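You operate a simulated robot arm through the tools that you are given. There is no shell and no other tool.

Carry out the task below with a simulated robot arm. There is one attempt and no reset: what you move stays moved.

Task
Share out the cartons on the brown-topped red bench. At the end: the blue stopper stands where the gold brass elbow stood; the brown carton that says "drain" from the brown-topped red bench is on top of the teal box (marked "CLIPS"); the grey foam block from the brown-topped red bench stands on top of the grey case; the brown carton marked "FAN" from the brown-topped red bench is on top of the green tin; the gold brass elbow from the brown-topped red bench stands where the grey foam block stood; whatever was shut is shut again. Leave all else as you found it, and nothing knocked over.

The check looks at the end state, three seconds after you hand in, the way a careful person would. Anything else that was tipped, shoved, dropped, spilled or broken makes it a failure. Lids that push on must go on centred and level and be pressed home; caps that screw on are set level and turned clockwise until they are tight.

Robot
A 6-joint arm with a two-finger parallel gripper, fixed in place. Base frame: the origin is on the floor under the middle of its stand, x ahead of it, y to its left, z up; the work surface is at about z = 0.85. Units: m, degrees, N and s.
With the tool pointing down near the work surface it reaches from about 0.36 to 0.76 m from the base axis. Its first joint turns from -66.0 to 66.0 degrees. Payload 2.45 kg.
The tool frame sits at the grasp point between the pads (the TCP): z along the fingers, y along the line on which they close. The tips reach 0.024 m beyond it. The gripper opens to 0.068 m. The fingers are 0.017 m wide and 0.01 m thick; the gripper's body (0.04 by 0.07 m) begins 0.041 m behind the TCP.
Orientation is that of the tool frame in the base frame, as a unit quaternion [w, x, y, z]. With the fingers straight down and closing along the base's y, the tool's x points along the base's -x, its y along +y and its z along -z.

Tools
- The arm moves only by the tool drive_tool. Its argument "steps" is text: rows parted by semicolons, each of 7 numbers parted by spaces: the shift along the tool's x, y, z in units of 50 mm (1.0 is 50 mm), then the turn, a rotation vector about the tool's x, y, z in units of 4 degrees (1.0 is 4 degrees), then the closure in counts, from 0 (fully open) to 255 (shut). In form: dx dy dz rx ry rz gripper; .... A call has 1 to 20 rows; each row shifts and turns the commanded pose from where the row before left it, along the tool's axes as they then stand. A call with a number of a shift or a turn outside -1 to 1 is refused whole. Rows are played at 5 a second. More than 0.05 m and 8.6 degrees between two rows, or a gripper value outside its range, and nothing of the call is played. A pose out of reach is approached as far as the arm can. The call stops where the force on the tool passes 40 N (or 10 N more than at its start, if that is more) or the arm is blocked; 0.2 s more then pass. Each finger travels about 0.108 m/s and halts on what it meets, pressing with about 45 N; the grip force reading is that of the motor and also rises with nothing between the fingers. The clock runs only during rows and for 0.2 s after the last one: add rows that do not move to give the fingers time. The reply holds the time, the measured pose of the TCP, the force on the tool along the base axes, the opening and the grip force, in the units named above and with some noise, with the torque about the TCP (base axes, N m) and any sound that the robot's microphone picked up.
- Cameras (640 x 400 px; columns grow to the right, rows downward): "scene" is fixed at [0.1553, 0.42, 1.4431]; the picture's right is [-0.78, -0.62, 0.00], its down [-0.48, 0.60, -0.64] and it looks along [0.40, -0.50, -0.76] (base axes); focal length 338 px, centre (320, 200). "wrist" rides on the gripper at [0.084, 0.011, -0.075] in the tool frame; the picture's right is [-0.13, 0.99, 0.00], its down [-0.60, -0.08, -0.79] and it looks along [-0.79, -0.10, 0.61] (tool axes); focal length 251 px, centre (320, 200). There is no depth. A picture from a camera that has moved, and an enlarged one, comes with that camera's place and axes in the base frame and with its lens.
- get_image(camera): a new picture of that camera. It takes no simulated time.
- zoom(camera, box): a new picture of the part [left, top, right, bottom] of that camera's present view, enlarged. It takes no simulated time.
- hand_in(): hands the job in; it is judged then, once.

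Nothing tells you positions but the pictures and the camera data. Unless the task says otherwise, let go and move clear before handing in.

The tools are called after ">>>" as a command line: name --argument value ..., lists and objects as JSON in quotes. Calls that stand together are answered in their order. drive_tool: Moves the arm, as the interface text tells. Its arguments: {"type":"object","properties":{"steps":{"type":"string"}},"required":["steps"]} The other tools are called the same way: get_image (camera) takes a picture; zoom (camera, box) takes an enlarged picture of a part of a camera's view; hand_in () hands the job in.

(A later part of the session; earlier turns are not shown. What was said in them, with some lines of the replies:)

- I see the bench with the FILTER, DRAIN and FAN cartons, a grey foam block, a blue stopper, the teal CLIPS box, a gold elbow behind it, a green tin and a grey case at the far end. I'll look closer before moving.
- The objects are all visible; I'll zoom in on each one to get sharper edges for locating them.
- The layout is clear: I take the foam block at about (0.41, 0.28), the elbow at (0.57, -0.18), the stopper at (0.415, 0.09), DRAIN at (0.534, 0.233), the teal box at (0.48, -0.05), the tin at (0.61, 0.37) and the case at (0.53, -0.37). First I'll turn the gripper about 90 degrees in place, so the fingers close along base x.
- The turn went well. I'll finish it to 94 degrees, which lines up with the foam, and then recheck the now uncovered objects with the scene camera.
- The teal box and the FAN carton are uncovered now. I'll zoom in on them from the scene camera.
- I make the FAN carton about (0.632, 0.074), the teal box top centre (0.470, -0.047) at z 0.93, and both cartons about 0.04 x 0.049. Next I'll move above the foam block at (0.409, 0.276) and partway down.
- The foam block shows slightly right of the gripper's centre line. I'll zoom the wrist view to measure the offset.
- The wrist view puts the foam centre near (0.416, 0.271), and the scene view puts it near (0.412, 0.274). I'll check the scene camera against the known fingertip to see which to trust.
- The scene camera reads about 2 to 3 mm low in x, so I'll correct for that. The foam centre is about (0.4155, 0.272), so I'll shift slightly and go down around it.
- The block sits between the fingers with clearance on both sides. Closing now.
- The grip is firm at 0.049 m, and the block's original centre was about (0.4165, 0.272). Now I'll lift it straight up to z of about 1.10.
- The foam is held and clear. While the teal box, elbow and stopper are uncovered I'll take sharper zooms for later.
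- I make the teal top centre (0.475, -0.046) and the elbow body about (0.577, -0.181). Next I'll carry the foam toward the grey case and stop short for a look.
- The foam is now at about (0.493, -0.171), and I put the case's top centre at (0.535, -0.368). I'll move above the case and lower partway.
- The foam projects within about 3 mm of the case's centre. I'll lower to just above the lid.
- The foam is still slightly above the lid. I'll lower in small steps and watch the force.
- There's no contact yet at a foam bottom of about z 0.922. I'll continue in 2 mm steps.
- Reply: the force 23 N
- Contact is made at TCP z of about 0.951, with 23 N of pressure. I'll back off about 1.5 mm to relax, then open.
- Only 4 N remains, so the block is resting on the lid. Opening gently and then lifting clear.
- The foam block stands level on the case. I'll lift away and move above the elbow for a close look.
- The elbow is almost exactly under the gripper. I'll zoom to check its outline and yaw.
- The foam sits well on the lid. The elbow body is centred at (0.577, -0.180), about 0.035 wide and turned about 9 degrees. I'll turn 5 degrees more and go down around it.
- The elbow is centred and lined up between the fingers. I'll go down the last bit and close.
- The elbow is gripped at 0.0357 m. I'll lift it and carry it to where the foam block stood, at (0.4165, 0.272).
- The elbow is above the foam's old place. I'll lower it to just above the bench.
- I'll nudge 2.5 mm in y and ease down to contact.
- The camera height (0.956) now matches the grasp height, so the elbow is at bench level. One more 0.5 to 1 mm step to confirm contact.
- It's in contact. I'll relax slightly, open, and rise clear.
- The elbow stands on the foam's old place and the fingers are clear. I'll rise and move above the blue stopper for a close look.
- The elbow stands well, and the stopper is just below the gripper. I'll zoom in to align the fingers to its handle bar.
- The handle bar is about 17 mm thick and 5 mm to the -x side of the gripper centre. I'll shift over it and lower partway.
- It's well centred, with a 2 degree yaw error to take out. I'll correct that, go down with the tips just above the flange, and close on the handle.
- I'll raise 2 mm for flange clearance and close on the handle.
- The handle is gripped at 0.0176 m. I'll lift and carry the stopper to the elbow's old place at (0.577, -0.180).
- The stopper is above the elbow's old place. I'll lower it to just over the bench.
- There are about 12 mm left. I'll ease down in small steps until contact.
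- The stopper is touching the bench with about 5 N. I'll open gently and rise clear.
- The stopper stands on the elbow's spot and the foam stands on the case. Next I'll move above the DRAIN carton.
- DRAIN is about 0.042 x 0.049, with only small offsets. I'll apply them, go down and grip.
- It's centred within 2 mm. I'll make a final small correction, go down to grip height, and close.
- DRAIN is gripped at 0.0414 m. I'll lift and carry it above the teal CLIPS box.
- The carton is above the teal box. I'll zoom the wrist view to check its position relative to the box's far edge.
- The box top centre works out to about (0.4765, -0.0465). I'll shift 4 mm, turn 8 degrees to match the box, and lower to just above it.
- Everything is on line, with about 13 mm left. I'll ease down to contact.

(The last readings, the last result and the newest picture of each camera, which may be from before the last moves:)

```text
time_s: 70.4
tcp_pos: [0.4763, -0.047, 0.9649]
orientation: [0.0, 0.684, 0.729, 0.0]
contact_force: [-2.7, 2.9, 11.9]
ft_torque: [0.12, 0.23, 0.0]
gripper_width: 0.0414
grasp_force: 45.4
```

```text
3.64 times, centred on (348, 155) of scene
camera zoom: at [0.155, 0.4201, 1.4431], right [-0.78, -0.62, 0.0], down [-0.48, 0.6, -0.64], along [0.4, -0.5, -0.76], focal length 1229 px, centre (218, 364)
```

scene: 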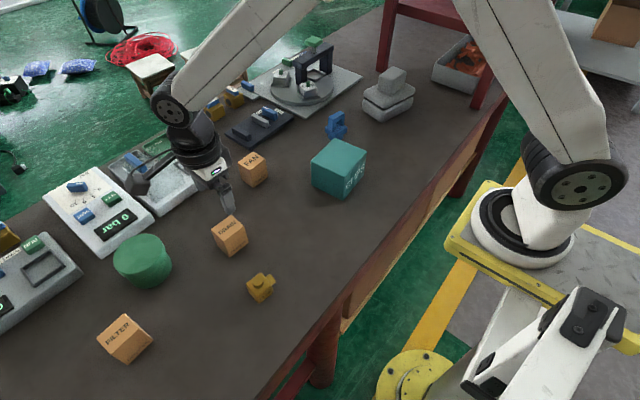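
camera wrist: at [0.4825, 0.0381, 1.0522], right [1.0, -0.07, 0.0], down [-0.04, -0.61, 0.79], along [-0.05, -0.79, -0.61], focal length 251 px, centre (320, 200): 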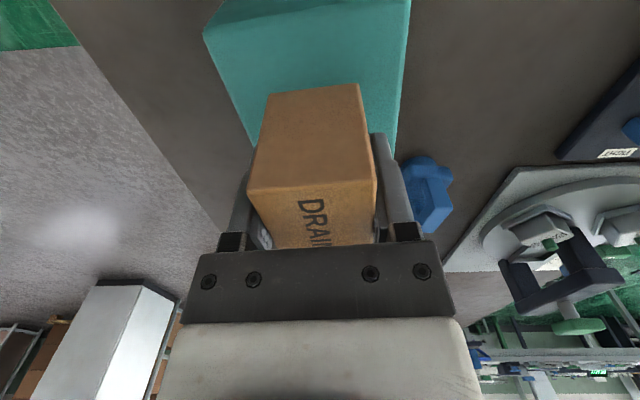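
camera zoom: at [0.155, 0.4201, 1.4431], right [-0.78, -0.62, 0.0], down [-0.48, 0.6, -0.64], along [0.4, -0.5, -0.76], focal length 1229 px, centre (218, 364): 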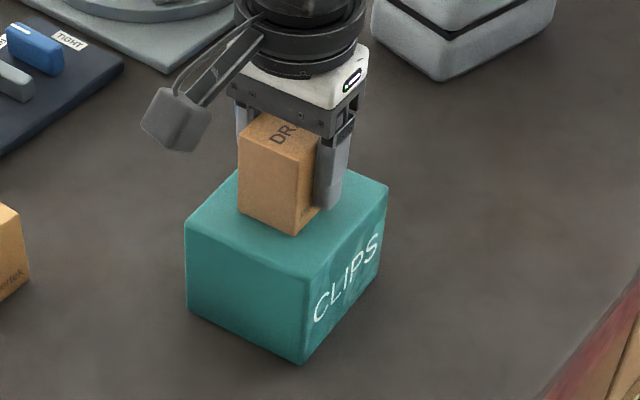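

The carton is down on the box with about 12 N. I'll relax half a millimetre, open, and lift clear.

>>> drive_tool --steps "0 0 -0.012 0 0 0 130;0 0 0 0 0 0 130;0 0 0 0 0 0 80;0 0 0 0 0 0 40;0 0 0 0 0 0 0;0 0 0 0 0 0 0;0 0 -0.3 0 0 0 0;0 0 -0.6 0 0 0 0;0 0 -0.8 0 0 0 0;0 0 -0.6 0 0 0 0;0 0 0 0 0 0 0"

>>> zoom --camera "scene" --box '[300, 100, 396, 210]'

>>> get_image --camera "wrist"

```text
time_s: 72.8
tcp_pos: [0.4765, -0.0459, 1.0812]
orientation: [-0.001, 0.683, 0.73, 0.001]
contact_force: [-0.8, 0.2, 0.1]
ft_torque: [0.0, 0.01, 0.01]
gripper_width: 0.0679
grasp_force: 0.0
```

```text
3.64 times, centred on (348, 155) of scene
camera zoom: at [0.1553, 0.42, 1.4431], right [-0.78, -0.62, 0.0], down [-0.48, 0.6, -0.64], along [0.4, -0.5, -0.76], focal length 1229 px, centre (218, 364)
```

zoom: 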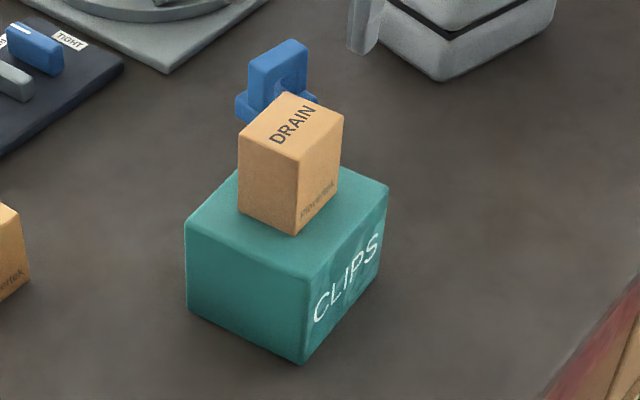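

```text
taken
camera wrist: at [0.4838, 0.0381, 1.156], right [1.0, -0.07, 0.0], down [-0.04, -0.61, 0.79], along [-0.05, -0.79, -0.61], focal length 251 px, centre (320, 200)
```

wrist: 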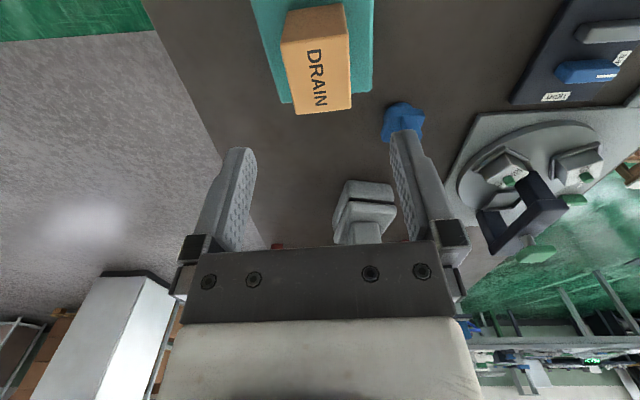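

DRAIN sits squarely on the CLIPS box. Next I'll move above the FAN carton near (0.635, 0.075).

>>> drive_tool --steps "0.443 0.658 0 0 0 0 0;0.443 0.658 0 0 0 0 0;0.443 0.658 0 0 0 0 0;0.443 0.658 0 0 0 0 0;0.443 0.658 0 0 0 0 0;0 0 0.6 0 0 0 0;0 0 0.6 0 0 0 0;0 0 0 0 0 0 0"

>>> get_image --camera "wrist"

>>> zoom --camera "wrist" --box '[250, 0, 420, 120]'

>>> get_image --camera "scene"

```text
time_s: 74.6
tcp_pos: [0.6323, 0.0736, 1.0198]
orientation: [0.0, 0.684, 0.73, 0.0]
contact_force: [0.4, 0.4, 0.0]
ft_torque: [0.04, -0.01, -0.01]
gripper_width: 0.068
grasp_force: 0.1
```

```text
taken
camera wrist: at [0.6394, 0.1588, 1.0953], right [1.0, -0.07, 0.0], down [-0.04, -0.61, 0.79], along [-0.05, -0.79, -0.61], focal length 251 px, centre (320, 200)
```

wrist: 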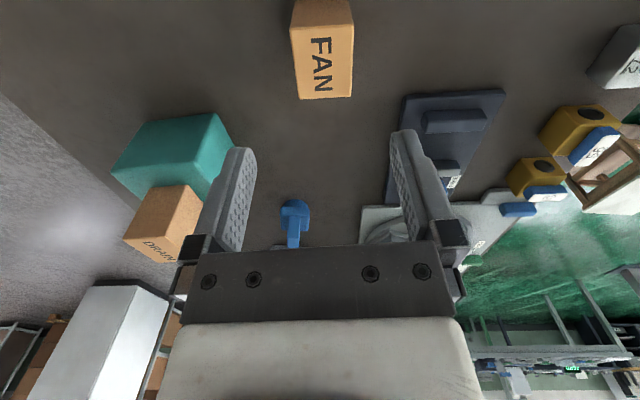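

```text
3.33 times, centred on (335, 60) of wrist
camera zoom: at [0.6394, 0.1588, 1.0953], right [1.0, -0.07, 0.0], down [-0.04, -0.61, 0.79], along [-0.05, -0.79, -0.61], focal length 838 px, centre (270, 667)
```

zoom: 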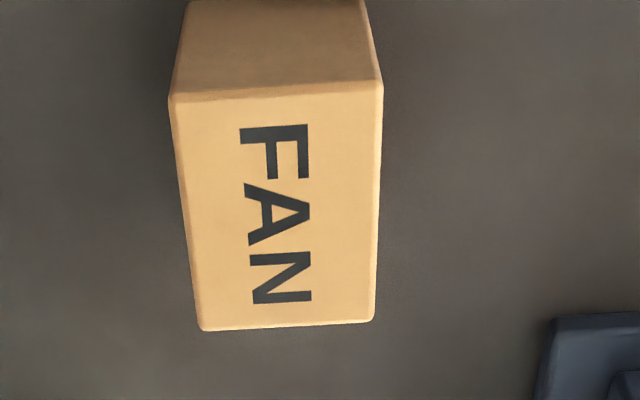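

```text
taken
```

scene: 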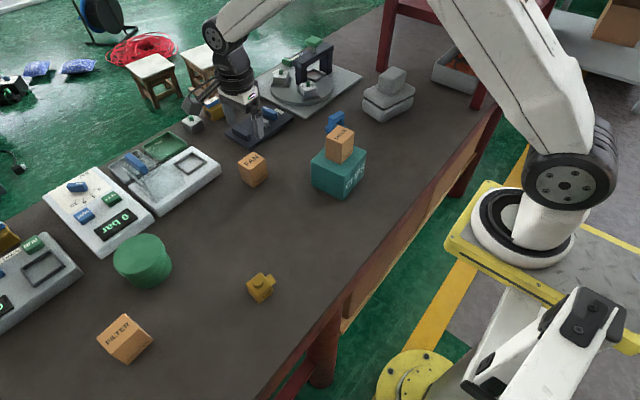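

FAN is centred within 3 mm and needs a 4 degree turn. I'll align and go down partway.

>>> drive_tool --steps "-0.02 0.05 0.3 0 0 0.95 0;0 0 0.8 0 0 0 0;0 0 0.7 0 0 0 0;0 0 0.5 0 0 0 0;0 0 0 0 0 0 0"

>>> zoom --camera "wrist" --box '[160, 0, 480, 200]'

>>> zoom --camera "scene" --box '[200, 100, 328, 200]'

```text
time_s: 75.8
tcp_pos: [0.6341, 0.0737, 0.9046]
orientation: [0.0, 0.708, 0.707, 0.001]
contact_force: [0.0, -0.3, -0.5]
ft_torque: [0.03, 0.01, -0.02]
gripper_width: 0.0679
grasp_force: 0.2
```

```text
2.00 times, centred on (320, 100) of wrist
camera zoom: at [0.6469, 0.1565, 0.9799], right [0.99, -0.13, 0.0], down [-0.08, -0.61, 0.79], along [-0.1, -0.79, -0.61], focal length 503 px, centre (320, 400)
```

zoom: 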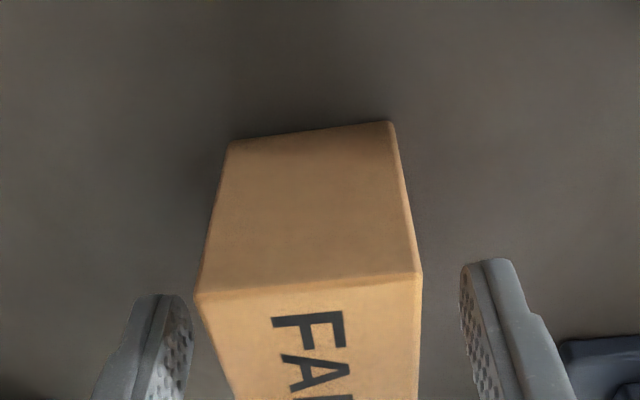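

```text
4.00 times, centred on (264, 150) of scene
camera zoom: at [0.1553, 0.42, 1.4431], right [-0.78, -0.62, 0.0], down [-0.48, 0.6, -0.64], along [0.4, -0.5, -0.76], focal length 1352 px, centre (544, 400)
```

zoom: 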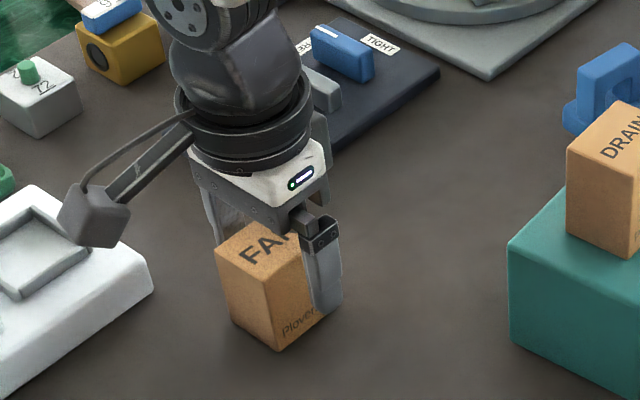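

It's well centred and the dark pad is clear of the fingers. Going down to grip height and closing.

>>> drive_tool --steps "0 0 0.2 0 0 0 0;0 0 0.19 0 0 0 0;0 0 0 0 0 0 0;0 0 0 0 0 0 130;0 0 0 0 0 0 130;0 0 0 0 0 0 130;0 0 0 0 0 0 130"

>>> zoom --camera "wrist" --box '[160, 0, 480, 200]'

```text
time_s: 77.4
tcp_pos: [0.6353, 0.073, 0.8845]
orientation: [0.0, 0.708, 0.707, 0.001]
contact_force: [0.7, 0.7, -0.3]
ft_torque: [0.03, -0.03, 0.01]
gripper_width: 0.0416
grasp_force: 44.9
```

```text
2.00 times, centred on (320, 100) of wrist
camera zoom: at [0.6479, 0.1567, 0.9608], right [0.99, -0.13, 0.0], down [-0.08, -0.61, 0.79], along [-0.1, -0.79, -0.61], focal length 503 px, centre (320, 400)
```

zoom: 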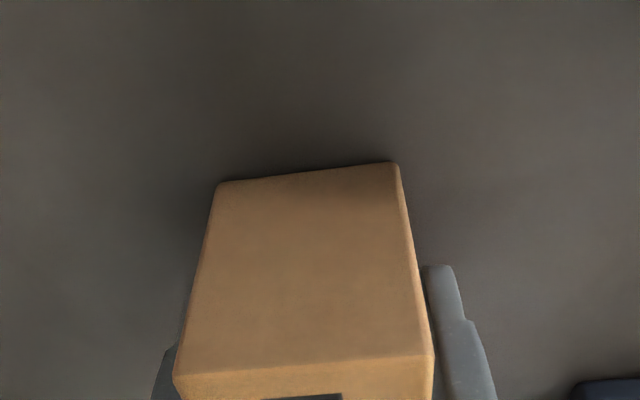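

FAN is gripped at 0.0416 m. The green tin's top centre is near (0.614, 0.3755) at z of about 0.913. I'll lift and carry FAN over.

>>> drive_tool --steps "0 0 -0.2 0 0 0 130;0 0 -0.6 0 0 0 130;0 0 -0.9 0 0 0 130;0 0 -0.9 0 0 0 130;0 0 -0.9 0 0 0 130;0 0 0 0 0 0 130;0.4 -0.03 0 0 0 0 130;0.757 -0.059 0 0 0 0 130;0.757 -0.059 0 0 0 0 130;0.757 -0.059 0 0 0 0 130;0.757 -0.059 0 0 0 0 130;0.757 -0.059 0 0 0 0 130;0.757 -0.059 0 0 0 0 130;0.757 -0.059 0 0 0 0 130;0.35 -0.027 0 0 0 0 130;0 0 0 0 0 0 130"

>>> get_image --camera "wrist"

>>> zoom --camera "scene" --box '[80, 160, 240, 310]'

```text
time_s: 80.8
tcp_pos: [0.6126, 0.3758, 1.0611]
orientation: [0.0, 0.708, 0.706, 0.0]
contact_force: [-0.2, -0.4, -1.5]
ft_torque: [0.01, -0.04, 0.0]
gripper_width: 0.0415
grasp_force: 44.9
```

```text
taken
camera wrist: at [0.6247, 0.4599, 1.1364], right [0.99, -0.13, 0.0], down [-0.08, -0.61, 0.79], along [-0.1, -0.79, -0.61], focal length 251 px, centre (320, 200)
```

wrist: 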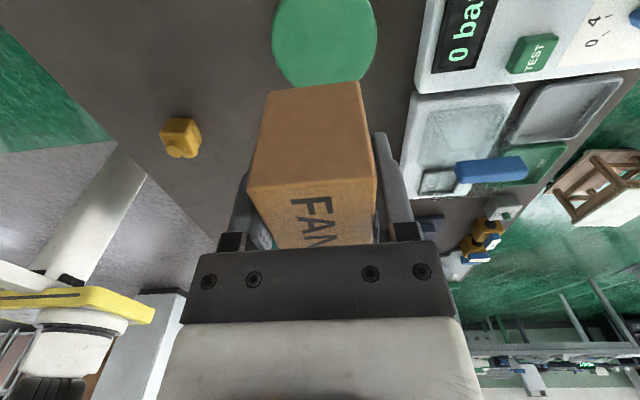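

```text
2.67 times, centred on (160, 235) of scene
camera zoom: at [0.1553, 0.42, 1.4431], right [-0.78, -0.62, 0.0], down [-0.48, 0.6, -0.64], along [0.4, -0.5, -0.76], focal length 901 px, centre (747, 107)
```

zoom: 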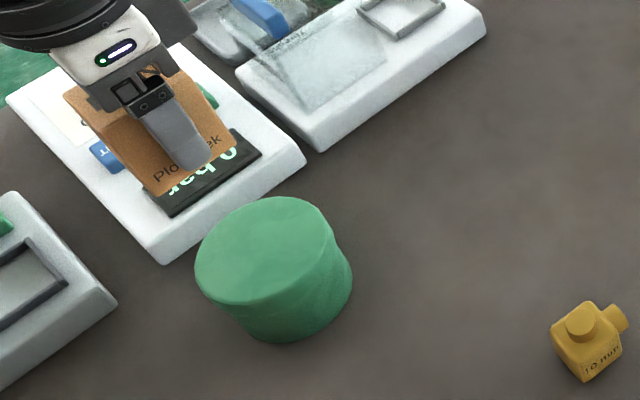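

It's nearly over the tin. I'll zoom the wrist view to check the centring.

>>> zoom --camera "wrist" --box '[240, 0, 410, 106]'

```text
3.76 times, centred on (325, 53) of wrist
camera zoom: at [0.6247, 0.4599, 1.1364], right [0.99, -0.13, 0.0], down [-0.08, -0.61, 0.79], along [-0.1, -0.79, -0.61], focal length 947 px, centre (301, 753)
```

zoom: 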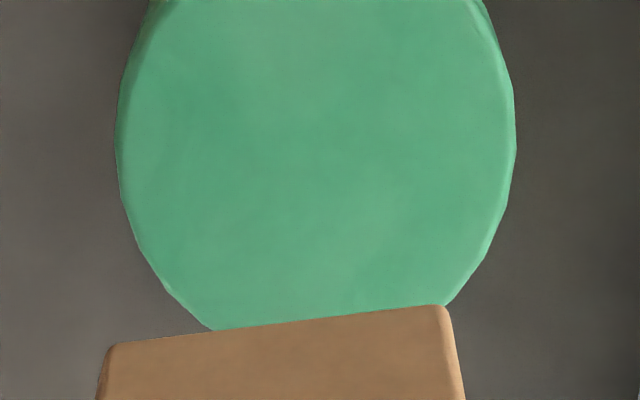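

The tin's centre is 3 mm toward +x from the gripper. I'll shift that and lower to just above the tin.

>>> drive_tool --steps "0 0.06 0.3 0 0 0 130;0 0 0.6 0 0 0 130;0 0 0.5 0 0 0 130;0 0 0.4 0 0 0 130;0 0 0.15 0 0 0 130;0 0 0 0 0 0 130"

>>> zoom --camera "scene" --box '[90, 190, 202, 300]'

>>> get_image --camera "wrist"

```text
time_s: 82.2
tcp_pos: [0.6169, 0.3765, 0.9627]
orientation: [-0.001, 0.708, 0.706, 0.0]
contact_force: [-0.3, 1.1, -1.2]
ft_torque: [-0.01, 0.0, 0.0]
gripper_width: 0.0416
grasp_force: 44.8
```

```text
3.64 times, centred on (146, 245) of scene
camera zoom: at [0.1553, 0.42, 1.4431], right [-0.78, -0.62, 0.0], down [-0.48, 0.6, -0.64], along [0.4, -0.5, -0.76], focal length 1229 px, centre (953, 36)
```

zoom: 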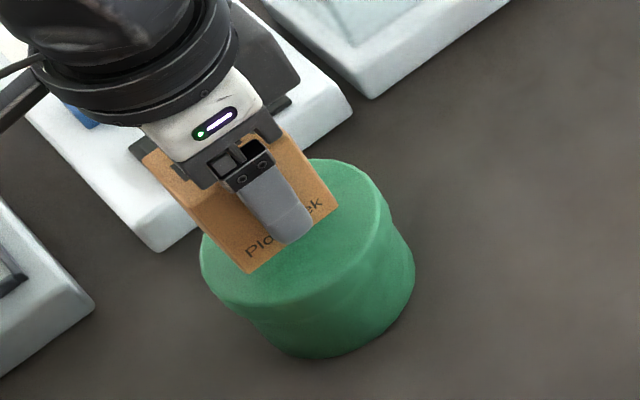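

```text
taken
camera wrist: at [0.6291, 0.4601, 1.0379], right [0.99, -0.13, 0.0], down [-0.08, -0.61, 0.79], along [-0.1, -0.79, -0.61], focal length 251 px, centre (320, 200)
```

wrist: 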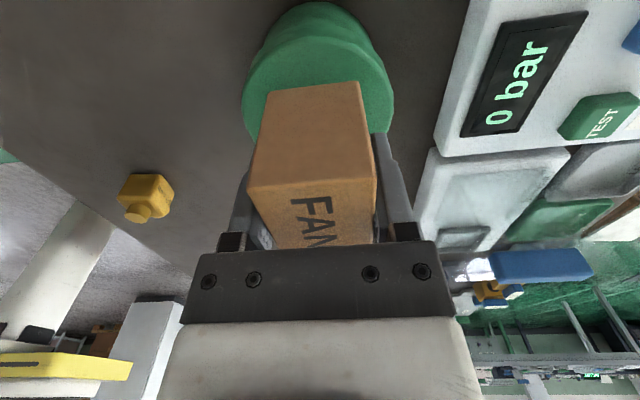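

There are about 14 mm left to the tin top. I'll ease down in small steps.

>>> drive_tool --steps "0 0 0.1 0 0 0 130;0 0 0.08 0 0 0 130;0 0 0 0 0 0 130"

>>> drive_tool --steps "0 0 0.04 0 0 0 130;0 0 0 0 0 0 130"

>>> drive_tool --steps "0 0 0.03 0 0 0 130;0 0 0 0 0 0 130"

>>> zoom --camera "scene" --box '[90, 190, 202, 300]'

```text
time_s: 83.0
tcp_pos: [0.6166, 0.3762, 0.9544]
orientation: [-0.001, 0.708, 0.707, 0.0]
contact_force: [0.5, 0.9, -1.6]
ft_torque: [-0.01, -0.02, -0.02]
gripper_width: 0.0415
grasp_force: 44.8
```

```text
time_s: 83.6
tcp_pos: [0.6153, 0.376, 0.9529]
orientation: [0.0, 0.708, 0.706, 0.0]
contact_force: [-0.1, 1.0, -1.0]
ft_torque: [0.01, -0.03, 0.04]
gripper_width: 0.0414
grasp_force: 45.0
```

```text
time_s: 84.2
tcp_pos: [0.6168, 0.3762, 0.9509]
orientation: [0.0, 0.708, 0.706, 0.001]
contact_force: [0.4, -0.6, -0.3]
ft_torque: [-0.03, 0.0, 0.0]
gripper_width: 0.0414
grasp_force: 45.3
```

```text
3.64 times, centred on (146, 245) of scene
camera zoom: at [0.1553, 0.42, 1.4431], right [-0.78, -0.62, 0.0], down [-0.48, 0.6, -0.64], along [0.4, -0.5, -0.76], focal length 1229 px, centre (953, 36)
```

zoom: 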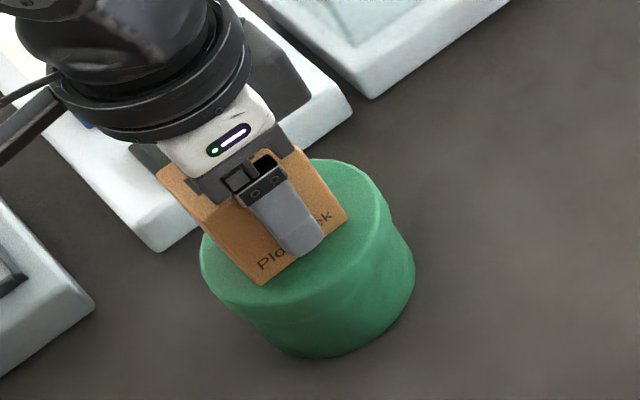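

>>> drive_tool --steps "0 0 0.02 0 0 0 130;0 0 0 0 0 0 130"

>>> drive_tool --steps "0 0 0.015 0 0 0 130;0 0 0 0 0 0 130"

```text
time_s: 84.8
tcp_pos: [0.6176, 0.3767, 0.9498]
orientation: [0.0, 0.708, 0.707, 0.001]
contact_force: [-0.3, -1.0, 3.7]
ft_torque: [-0.08, 0.14, -0.03]
gripper_width: 0.0414
grasp_force: 44.7
```

```text
time_s: 85.4
tcp_pos: [0.617, 0.3774, 0.9513]
orientation: [0.0, 0.707, 0.707, 0.002]
contact_force: [-0.9, -2.4, 10.8]
ft_torque: [-0.2, 0.17, 0.01]
gripper_width: 0.0416
grasp_force: 44.5
```

FAN is resting on the tin at about 10 N. I'll relax slightly, open, and rise clear.

>>> drive_tool --steps "0 0 -0.01 0 0 0 130;0 0 0 0 0 0 130;0 0 0 0 0 0 80;0 0 0 0 0 0 40;0 0 0 0 0 0 0;0 0 0 0 0 0 0;0 0 -0.3 0 0 0 0;0 0 -0.6 0 0 0 0;0 0 -0.8 0 0 0 0;0 0 -0.4 0 0 0 0;0 0 0 0 0 0 0"

>>> get_image --camera "scene"

>>> get_image --camera "wrist"

```text
time_s: 87.8
tcp_pos: [0.6154, 0.3763, 1.0539]
orientation: [-0.001, 0.708, 0.707, 0.0]
contact_force: [-0.4, 0.2, 0.1]
ft_torque: [0.0, 0.01, -0.03]
gripper_width: 0.0679
grasp_force: 0.0
```

```text
taken
```

scene: 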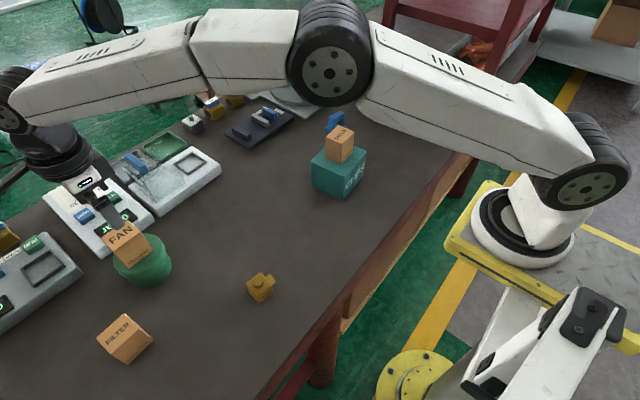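

```text
taken
camera wrist: at [0.6279, 0.4599, 1.1293], right [0.99, -0.13, 0.0], down [-0.08, -0.61, 0.79], along [-0.1, -0.79, -0.61], focal length 251 px, centre (320, 200)
```

wrist: 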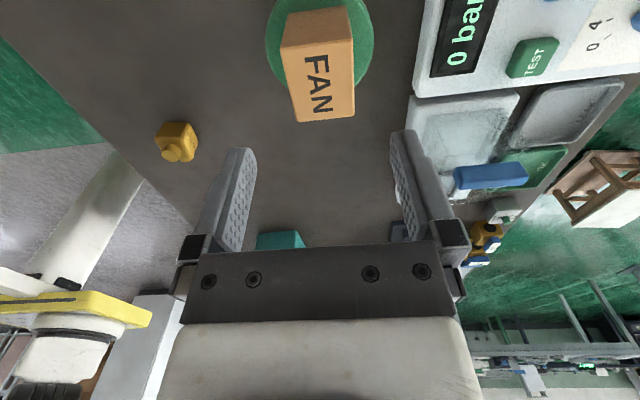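

All five items are placed. I'll move the arm back up and clear, then inspect everything.

>>> drive_tool --steps "0 0 -0.6 0 0 0 0;0 0 -0.5 0 0 0 0;-0.565 -0.5425 0 0 0 0 0;-0.565 -0.5425 0 0 0 0 0;-0.565 -0.5425 0 0 0 0 0;-0.565 -0.5425 0 0 0 0 0;-0.565 -0.5425 0 0 0 0 0;-0.565 -0.5425 0 0 0 0 0;-0.565 -0.5425 0 0 0 0 0;-0.565 -0.5425 0 0 0 0 0;0 0 0 0 0 0 0"

>>> get_image --camera "scene"

>>> zoom --camera "scene" --box '[80, 180, 320, 340]'

>>> zoom --camera "scene" --box '[280, 60, 440, 210]'

```text
time_s: 90.2
tcp_pos: [0.399, 0.1489, 1.1086]
orientation: [-0.001, 0.708, 0.706, 0.0]
contact_force: [-0.1, 0.2, -0.1]
ft_torque: [-0.02, -0.01, 0.01]
gripper_width: 0.0681
grasp_force: 0.0
```

```text
taken
```

scene: 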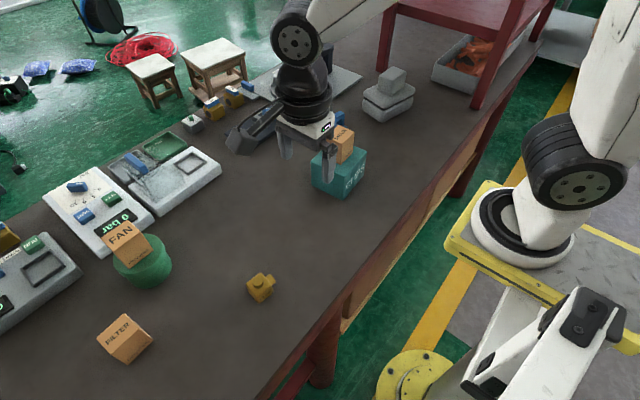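

```text
2.50 times, centred on (200, 260) of scene
camera zoom: at [0.1553, 0.42, 1.4431], right [-0.78, -0.62, 0.0], down [-0.48, 0.6, -0.64], along [0.4, -0.5, -0.76], focal length 845 px, centre (620, 50)
```

zoom: 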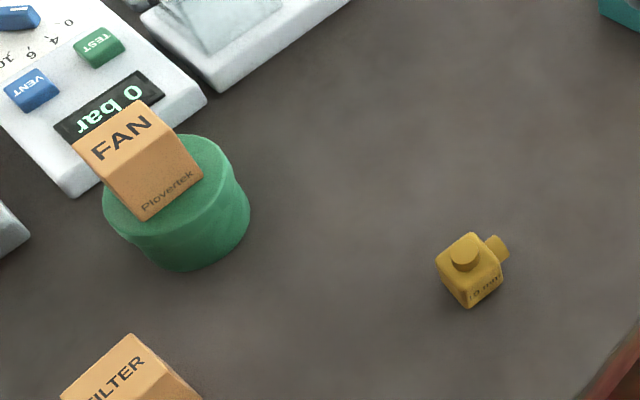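

```text
2.67 times, centred on (360, 135) of scene
camera zoom: at [0.1553, 0.42, 1.4431], right [-0.78, -0.62, 0.0], down [-0.48, 0.6, -0.64], along [0.4, -0.5, -0.76], focal length 901 px, centre (213, 373)
```

zoom: 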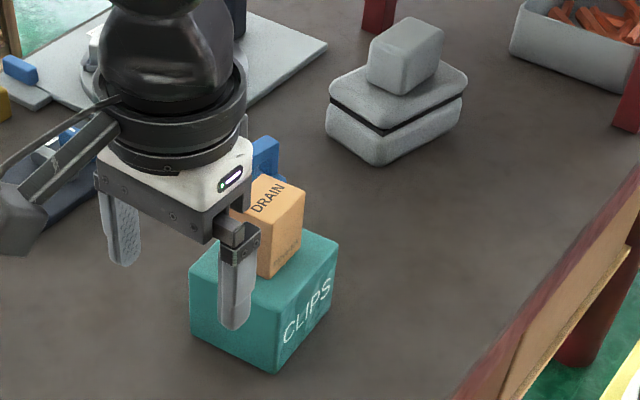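

Everything looks right. I'll repeat the original zooms of the case and the tin to confirm neither shifted.

>>> zoom --camera "scene" --box '[350, 60, 430, 130]'

>>> zoom --camera "scene" --box '[100, 220, 190, 300]'

>>> get_image --camera "wrist"

```text
5.71 times, centred on (390, 95) of scene
camera zoom: at [0.1553, 0.42, 1.4431], right [-0.78, -0.62, 0.0], down [-0.48, 0.6, -0.64], along [0.4, -0.5, -0.76], focal length 1932 px, centre (-80, 800)
```

zoom: 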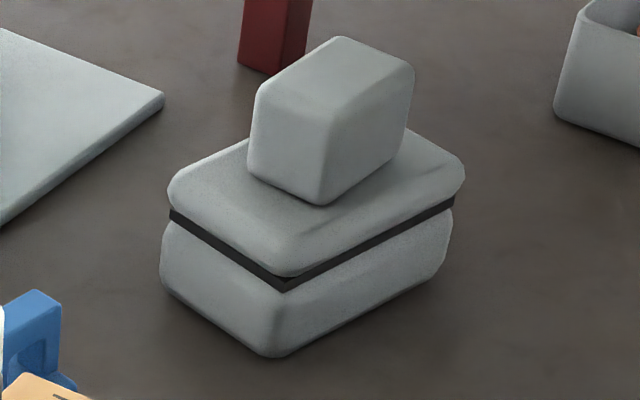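

```text
5.00 times, centred on (145, 260) of scene
camera zoom: at [0.1553, 0.42, 1.4431], right [-0.78, -0.62, 0.0], down [-0.48, 0.6, -0.64], along [0.4, -0.5, -0.76], focal length 1690 px, centre (1195, -100)
```

zoom: 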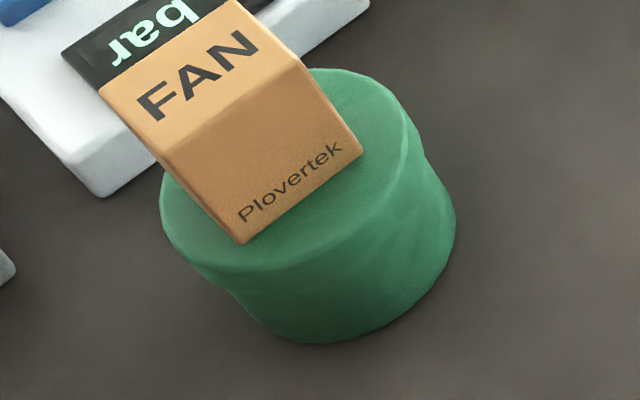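

```text
taken
camera wrist: at [0.4121, 0.2333, 1.1848], right [0.99, -0.13, 0.0], down [-0.08, -0.61, 0.79], along [-0.1, -0.79, -0.61], focal length 251 px, centre (320, 200)
```

wrist: 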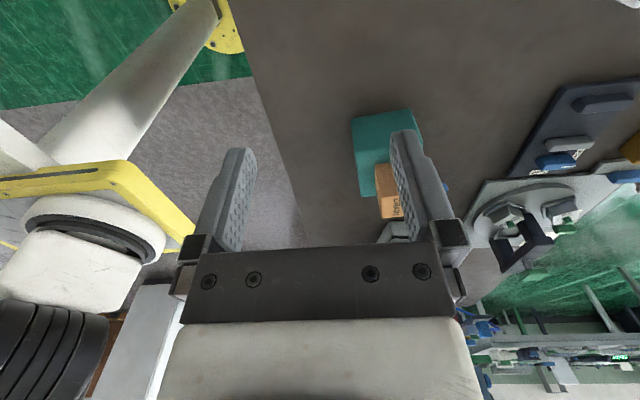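

The case and tin haven't moved. I'll shift the arm aside for a last look at the stopper and DRAIN.

>>> drive_tool --steps "0.8 0 0 0 0 0 0;0.8 0 0 0 0 0 0;0.4 0 0 0 0 0 0;0 0 0 0 0 0 0"

>>> zoom --camera "scene" --box '[280, 90, 400, 210]'

>>> get_image --camera "scene"

```text
time_s: 91.2
tcp_pos: [0.398, 0.2501, 1.1098]
orientation: [-0.001, 0.708, 0.707, 0.001]
contact_force: [-0.4, -0.6, 0.7]
ft_torque: [0.04, 0.01, 0.02]
gripper_width: 0.0677
grasp_force: 0.0
```

```text
3.33 times, centred on (340, 150) of scene
camera zoom: at [0.1553, 0.42, 1.4431], right [-0.78, -0.62, 0.0], down [-0.48, 0.6, -0.64], along [0.4, -0.5, -0.76], focal length 1127 px, centre (253, 367)
```

zoom: 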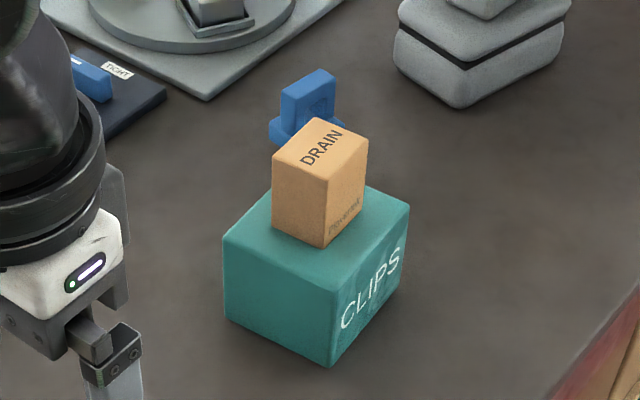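

```text
taken
```

scene: 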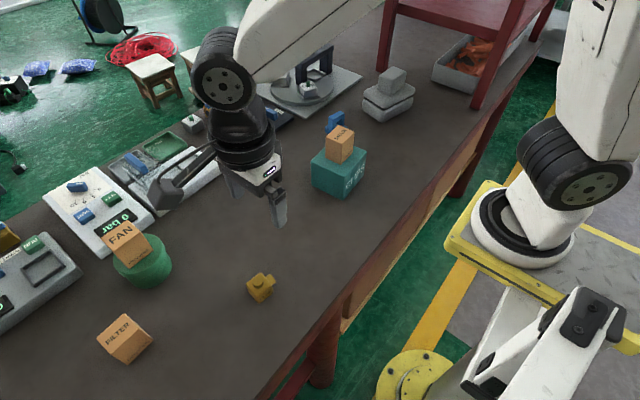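

All five moves check out: the stopper is on the elbow's spot, the elbow is on the foam's spot, the foam is on the case, DRAIN is on CLIPS, and FAN is on the tin. The FILTER carton looks untouched and the arm is clear and empty, so I'm handing in.

>>> hand_in

```text
The job is handed in.
```

I placed all five items and handed the job in; no result has come back yet. In the last pictures everything stands upright and the gripper is open and clear.

| Item | Where it is now | How I checked it |
|---|---|---|
| Grey foam block | On top of the grey case | It looks about 7 mm off the lid's centre line, but sits flat. |
| Gold brass elbow | Where the foam block stood | It was set down within about 2 mm of the measured spot. |
| Blue stopper | Where the elbow stood | It was set down within about 2 mm of the measured spot. |
| Carton "DRAIN" | On top of the teal "CLIPS" box | It sits near the middle and is turned to match the box. |
| Carton "FAN" | On top of the green tin | It is within about 5 mm of the tin's centre. |

I did not open anything, so nothing needed shutting again. The grey case and the green tin look unmoved in before-and-after pictures. I saw no change to the "FILTER" carton or the instruments.
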